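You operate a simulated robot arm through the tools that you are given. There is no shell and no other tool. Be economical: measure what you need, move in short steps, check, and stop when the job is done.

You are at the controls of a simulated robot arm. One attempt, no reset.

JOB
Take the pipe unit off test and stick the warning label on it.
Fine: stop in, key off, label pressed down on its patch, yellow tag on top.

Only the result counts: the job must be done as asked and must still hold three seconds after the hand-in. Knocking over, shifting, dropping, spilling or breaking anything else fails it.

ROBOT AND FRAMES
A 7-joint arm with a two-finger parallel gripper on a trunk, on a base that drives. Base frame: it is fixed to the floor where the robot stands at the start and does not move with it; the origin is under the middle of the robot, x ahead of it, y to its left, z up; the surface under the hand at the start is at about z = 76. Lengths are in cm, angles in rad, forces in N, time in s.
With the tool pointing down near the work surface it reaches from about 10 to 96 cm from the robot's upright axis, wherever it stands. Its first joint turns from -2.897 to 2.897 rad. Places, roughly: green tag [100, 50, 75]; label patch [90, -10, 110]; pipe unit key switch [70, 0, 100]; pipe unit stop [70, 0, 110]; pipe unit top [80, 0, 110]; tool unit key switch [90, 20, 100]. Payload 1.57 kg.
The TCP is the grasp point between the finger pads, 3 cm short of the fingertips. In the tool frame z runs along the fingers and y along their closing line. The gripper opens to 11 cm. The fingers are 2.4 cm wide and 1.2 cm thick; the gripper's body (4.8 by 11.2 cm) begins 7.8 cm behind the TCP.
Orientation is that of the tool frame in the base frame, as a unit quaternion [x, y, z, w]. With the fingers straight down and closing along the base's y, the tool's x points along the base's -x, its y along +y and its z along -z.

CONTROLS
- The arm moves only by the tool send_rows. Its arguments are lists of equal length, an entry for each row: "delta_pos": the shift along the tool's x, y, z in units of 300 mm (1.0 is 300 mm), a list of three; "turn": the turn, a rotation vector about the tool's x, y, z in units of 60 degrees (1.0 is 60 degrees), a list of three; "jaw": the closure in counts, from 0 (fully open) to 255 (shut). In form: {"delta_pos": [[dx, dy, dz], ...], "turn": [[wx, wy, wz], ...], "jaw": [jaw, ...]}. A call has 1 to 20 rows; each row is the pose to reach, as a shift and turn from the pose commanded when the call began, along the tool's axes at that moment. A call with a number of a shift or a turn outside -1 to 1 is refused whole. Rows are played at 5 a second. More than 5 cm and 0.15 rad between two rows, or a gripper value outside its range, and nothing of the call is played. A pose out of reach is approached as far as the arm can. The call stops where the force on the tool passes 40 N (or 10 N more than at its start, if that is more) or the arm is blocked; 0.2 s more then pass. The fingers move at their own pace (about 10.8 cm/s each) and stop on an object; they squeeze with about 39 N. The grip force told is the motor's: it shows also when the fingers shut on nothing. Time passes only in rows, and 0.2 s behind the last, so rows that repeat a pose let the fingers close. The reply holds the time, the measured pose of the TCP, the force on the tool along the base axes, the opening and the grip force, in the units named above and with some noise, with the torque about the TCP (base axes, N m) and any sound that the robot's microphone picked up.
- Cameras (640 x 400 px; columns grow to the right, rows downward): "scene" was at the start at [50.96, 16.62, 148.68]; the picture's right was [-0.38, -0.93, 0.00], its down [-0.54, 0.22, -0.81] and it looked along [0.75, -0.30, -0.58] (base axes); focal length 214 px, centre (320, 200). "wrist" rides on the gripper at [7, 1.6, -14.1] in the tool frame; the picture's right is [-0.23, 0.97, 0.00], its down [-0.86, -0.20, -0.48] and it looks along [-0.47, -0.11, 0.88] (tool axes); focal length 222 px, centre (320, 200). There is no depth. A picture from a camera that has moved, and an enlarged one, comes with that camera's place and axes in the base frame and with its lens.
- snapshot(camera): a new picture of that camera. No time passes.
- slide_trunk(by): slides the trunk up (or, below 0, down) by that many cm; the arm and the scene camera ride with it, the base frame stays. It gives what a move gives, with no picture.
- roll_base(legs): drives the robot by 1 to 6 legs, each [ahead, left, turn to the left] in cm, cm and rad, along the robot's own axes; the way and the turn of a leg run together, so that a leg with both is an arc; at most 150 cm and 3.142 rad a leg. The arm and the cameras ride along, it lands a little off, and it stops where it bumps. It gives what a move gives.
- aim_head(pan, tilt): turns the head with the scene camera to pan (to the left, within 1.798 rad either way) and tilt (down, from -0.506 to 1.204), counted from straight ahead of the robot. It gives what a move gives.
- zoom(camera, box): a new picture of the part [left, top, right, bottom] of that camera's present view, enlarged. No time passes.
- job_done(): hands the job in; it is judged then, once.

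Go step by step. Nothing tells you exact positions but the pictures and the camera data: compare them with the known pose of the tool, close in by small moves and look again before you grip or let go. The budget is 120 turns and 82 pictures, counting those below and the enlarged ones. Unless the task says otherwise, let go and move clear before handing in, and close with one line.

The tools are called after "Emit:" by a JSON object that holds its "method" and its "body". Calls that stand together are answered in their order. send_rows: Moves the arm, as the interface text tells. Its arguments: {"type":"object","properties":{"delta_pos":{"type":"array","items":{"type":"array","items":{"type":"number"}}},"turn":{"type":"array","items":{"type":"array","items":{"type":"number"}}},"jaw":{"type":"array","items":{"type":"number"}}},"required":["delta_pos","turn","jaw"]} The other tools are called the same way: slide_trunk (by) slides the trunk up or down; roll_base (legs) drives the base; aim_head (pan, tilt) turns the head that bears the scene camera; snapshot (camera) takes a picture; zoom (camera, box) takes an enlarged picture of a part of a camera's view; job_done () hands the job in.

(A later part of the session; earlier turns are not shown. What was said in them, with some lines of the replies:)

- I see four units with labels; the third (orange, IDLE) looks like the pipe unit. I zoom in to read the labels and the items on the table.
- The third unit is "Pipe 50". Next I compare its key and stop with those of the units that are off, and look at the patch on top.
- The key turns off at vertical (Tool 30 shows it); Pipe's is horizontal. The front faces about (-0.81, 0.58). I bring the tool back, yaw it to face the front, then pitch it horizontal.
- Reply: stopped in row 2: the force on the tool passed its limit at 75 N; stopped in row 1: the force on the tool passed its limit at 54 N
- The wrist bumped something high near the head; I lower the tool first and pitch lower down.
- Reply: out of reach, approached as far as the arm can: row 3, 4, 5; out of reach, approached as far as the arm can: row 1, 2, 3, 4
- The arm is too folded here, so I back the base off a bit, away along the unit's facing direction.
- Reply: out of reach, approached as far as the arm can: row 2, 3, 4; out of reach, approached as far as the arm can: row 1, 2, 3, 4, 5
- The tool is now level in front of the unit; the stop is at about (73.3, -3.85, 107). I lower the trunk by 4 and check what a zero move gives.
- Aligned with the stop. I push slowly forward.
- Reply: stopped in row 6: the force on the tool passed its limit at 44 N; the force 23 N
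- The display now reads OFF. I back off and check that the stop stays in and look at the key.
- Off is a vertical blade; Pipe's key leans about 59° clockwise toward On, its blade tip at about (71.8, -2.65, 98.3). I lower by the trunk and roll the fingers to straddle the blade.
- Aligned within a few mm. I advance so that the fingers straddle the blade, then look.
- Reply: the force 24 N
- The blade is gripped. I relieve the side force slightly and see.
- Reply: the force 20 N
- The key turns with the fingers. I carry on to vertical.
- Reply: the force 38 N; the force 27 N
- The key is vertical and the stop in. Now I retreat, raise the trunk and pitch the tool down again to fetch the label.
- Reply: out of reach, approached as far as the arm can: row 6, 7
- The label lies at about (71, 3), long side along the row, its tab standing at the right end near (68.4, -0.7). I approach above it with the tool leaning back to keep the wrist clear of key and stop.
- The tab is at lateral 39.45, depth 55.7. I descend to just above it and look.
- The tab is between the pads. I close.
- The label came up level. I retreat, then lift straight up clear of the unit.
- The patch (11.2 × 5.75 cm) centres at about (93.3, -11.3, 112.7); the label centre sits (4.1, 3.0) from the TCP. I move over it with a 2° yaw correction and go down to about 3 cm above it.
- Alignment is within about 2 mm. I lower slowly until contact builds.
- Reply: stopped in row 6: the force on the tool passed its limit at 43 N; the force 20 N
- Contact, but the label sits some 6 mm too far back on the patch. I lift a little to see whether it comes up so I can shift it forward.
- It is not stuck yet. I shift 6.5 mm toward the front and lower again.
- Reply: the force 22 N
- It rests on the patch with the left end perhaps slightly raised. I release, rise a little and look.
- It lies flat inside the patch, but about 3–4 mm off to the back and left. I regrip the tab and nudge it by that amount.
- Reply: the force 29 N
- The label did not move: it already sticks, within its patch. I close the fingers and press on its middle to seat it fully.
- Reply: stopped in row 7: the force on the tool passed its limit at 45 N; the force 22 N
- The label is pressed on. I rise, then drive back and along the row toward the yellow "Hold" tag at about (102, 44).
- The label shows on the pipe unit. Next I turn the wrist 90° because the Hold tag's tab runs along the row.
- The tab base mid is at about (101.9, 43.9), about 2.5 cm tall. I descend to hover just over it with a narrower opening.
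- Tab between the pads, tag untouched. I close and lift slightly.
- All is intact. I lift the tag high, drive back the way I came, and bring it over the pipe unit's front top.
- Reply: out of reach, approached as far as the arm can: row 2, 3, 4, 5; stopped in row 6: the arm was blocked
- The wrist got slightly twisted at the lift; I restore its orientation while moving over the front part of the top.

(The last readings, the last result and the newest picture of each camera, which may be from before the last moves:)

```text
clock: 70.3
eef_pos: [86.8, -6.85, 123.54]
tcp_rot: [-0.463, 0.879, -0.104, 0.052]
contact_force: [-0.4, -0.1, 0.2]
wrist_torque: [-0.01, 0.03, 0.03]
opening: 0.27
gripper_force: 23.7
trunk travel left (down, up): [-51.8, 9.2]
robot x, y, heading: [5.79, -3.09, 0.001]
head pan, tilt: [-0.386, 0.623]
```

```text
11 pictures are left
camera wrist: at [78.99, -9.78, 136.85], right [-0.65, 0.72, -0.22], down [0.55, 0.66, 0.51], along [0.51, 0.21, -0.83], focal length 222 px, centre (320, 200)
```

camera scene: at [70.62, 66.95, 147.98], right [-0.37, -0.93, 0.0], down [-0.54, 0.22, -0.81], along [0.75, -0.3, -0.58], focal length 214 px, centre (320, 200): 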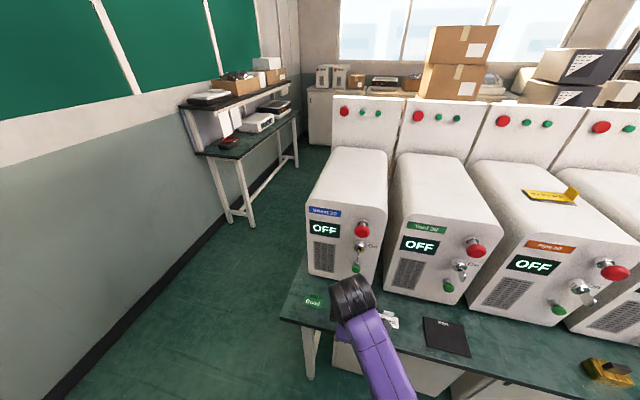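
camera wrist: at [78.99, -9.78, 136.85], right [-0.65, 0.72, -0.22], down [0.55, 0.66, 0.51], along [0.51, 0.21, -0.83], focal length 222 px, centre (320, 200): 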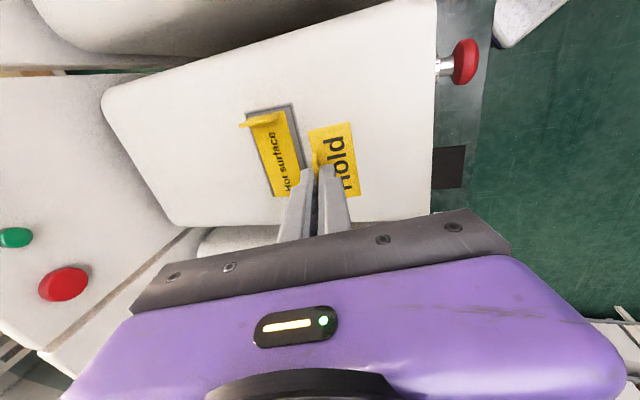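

Emit:
{"method": "send_rows", "body": {"delta_pos": [[0, 0.0114, 0.0487], [0, 0.0266, 0.1137], [0, 0.038, 0.1625], [0, 0.0418, 0.1787], [0, 0.0456, 0.195]], "turn": [[0, 0, 0], [0, 0, 0], [0, 0, 0], [0, 0, 0], [0, 0, 0]], "jaw": [255, 255, 255, 255, 255]}}

Emit:
{"method": "zoom", "body": {"camera": "wrist", "box": [230, 90, 450, 230]}}

```text
clock: 71.5
eef_pos: [86.72, -7.17, 117.7]
tcp_rot: [-0.464, 0.878, -0.107, 0.052]
contact_force: [8.0, -2.8, 20.2]
wrist_torque: [0.07, 0.13, -0.03]
opening: 0.3
gripper_force: 23.8
trunk travel left (down, up): [-51.8, 9.2]
robot x, y, heading: [5.47, -2.95, 0.001]
head pan, tilt: [-0.386, 0.623]
```

```text
2.86 times, centred on (340, 160) of wrist
camera zoom: at [78.91, -9.91, 130.97], right [-0.65, 0.72, -0.23], down [0.55, 0.66, 0.51], along [0.52, 0.21, -0.83], focal length 635 px, centre (263, 314)
```

zoom: 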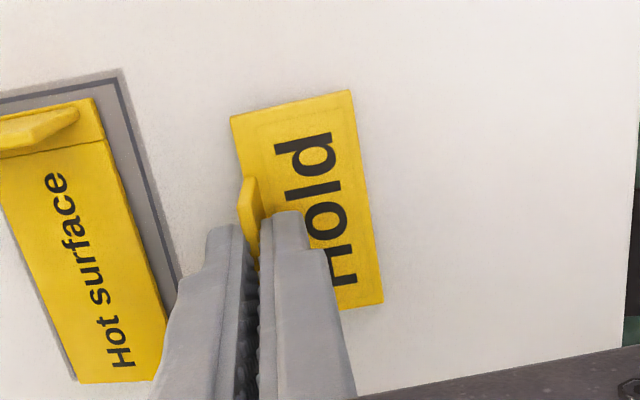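

Emit:
{"method": "send_rows", "body": {"delta_pos": [[0, 0, 0], [0, 0, 0], [0, 0, 0], [0, -0.011, -0.05], [0, -0.038, -0.16], [0, -0.06, -0.26]], "turn": [[0, 0, 0], [0, 0, 0], [0, 0, 0], [0, 0, 0], [0, 0, 0], [0, 0, 0]], "jaw": [215, 203, 203, 203, 203, 203]}}

Emit:
{"method": "snapshot", "body": {"camera": "wrist"}}

```text
clock: 72.9
eef_pos: [86.81, -6.86, 125.5]
tcp_rot: [-0.464, 0.878, -0.103, 0.05]
contact_force: [-0.1, 0.5, -0.5]
wrist_torque: [0.0, 0.02, -0.02]
opening: 2.24
gripper_force: 0.1
trunk travel left (down, up): [-51.8, 9.2]
robot x, y, heading: [5.72, -3.22, -0.004]
head pan, tilt: [-0.386, 0.623]
```

```text
9 pictures are left
camera wrist: at [79.01, -9.8, 138.86], right [-0.65, 0.72, -0.22], down [0.55, 0.66, 0.51], along [0.51, 0.21, -0.83], focal length 222 px, centre (320, 200)
```

wrist: 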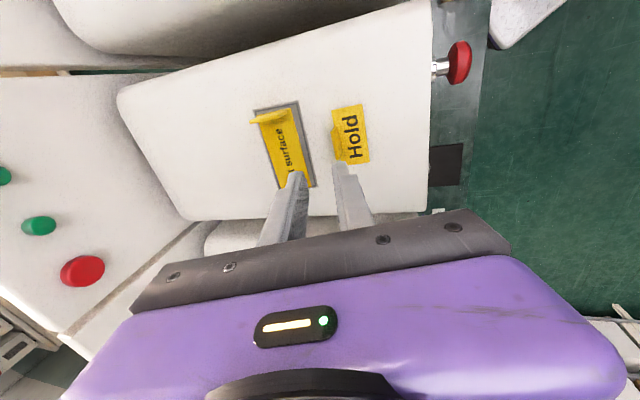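

The tag lies on the top in front of the label. I back away and make a final check.

Emit:
{"method": "roll_base", "body": {"legs": [[-26, 30, 0]]}}

Emit:
{"method": "snapshot", "body": {"camera": "scene"}}

```text
clock: 75.4
eef_pos: [60.84, 23.28, 125.47]
tcp_rot: [-0.465, 0.878, -0.104, 0.051]
contact_force: [0.3, 0.1, 0.2]
wrist_torque: [0.0, -0.02, 0.01]
opening: 2.23
gripper_force: 0.1
trunk travel left (down, up): [-51.8, 9.2]
robot x, y, heading: [-20.07, 26.91, -0.001]
head pan, tilt: [-0.386, 0.623]
```

```text
8 pictures are left
camera scene: at [30.7, 43.65, 147.98], right [-0.37, -0.93, 0.0], down [-0.54, 0.22, -0.81], along [0.75, -0.3, -0.58], focal length 214 px, centre (320, 200)
```

scene: 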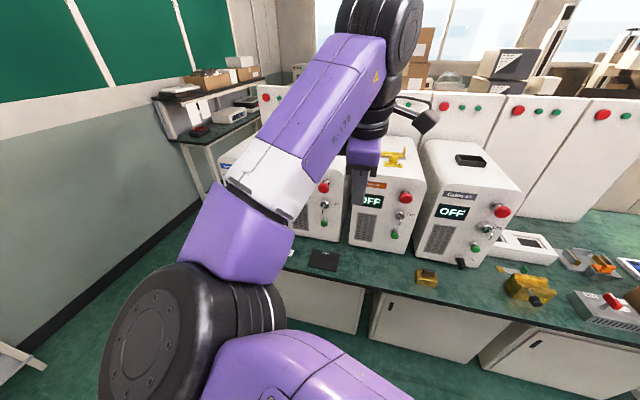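

Emit:
{"method": "zoom", "body": {"camera": "scene", "box": [340, 140, 440, 260]}}

```text
3.33 times, centred on (390, 200) of scene
camera zoom: at [30.7, 43.65, 147.98], right [-0.37, -0.93, 0.0], down [-0.54, 0.22, -0.81], along [0.75, -0.3, -0.58], focal length 715 px, centre (87, 200)
```

zoom: 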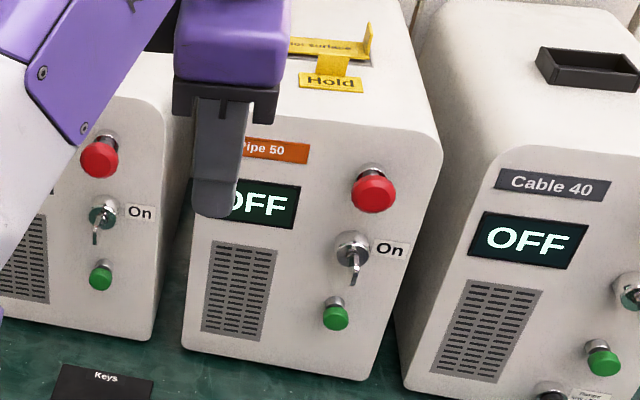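

Everything checks out: the stop is in, the key is vertical (off), the label is stuck on its patch and the Hold tag is on top. The arm is clear, so I hand in.

Emit:
{"method": "job_done", "body": {}}

```text
The job is handed in.
```

The pipe unit is off test: stop in, key off, "Hot surface" label pressed onto its patch (about 4 mm off centre), and the yellow "Hold" tag on top.
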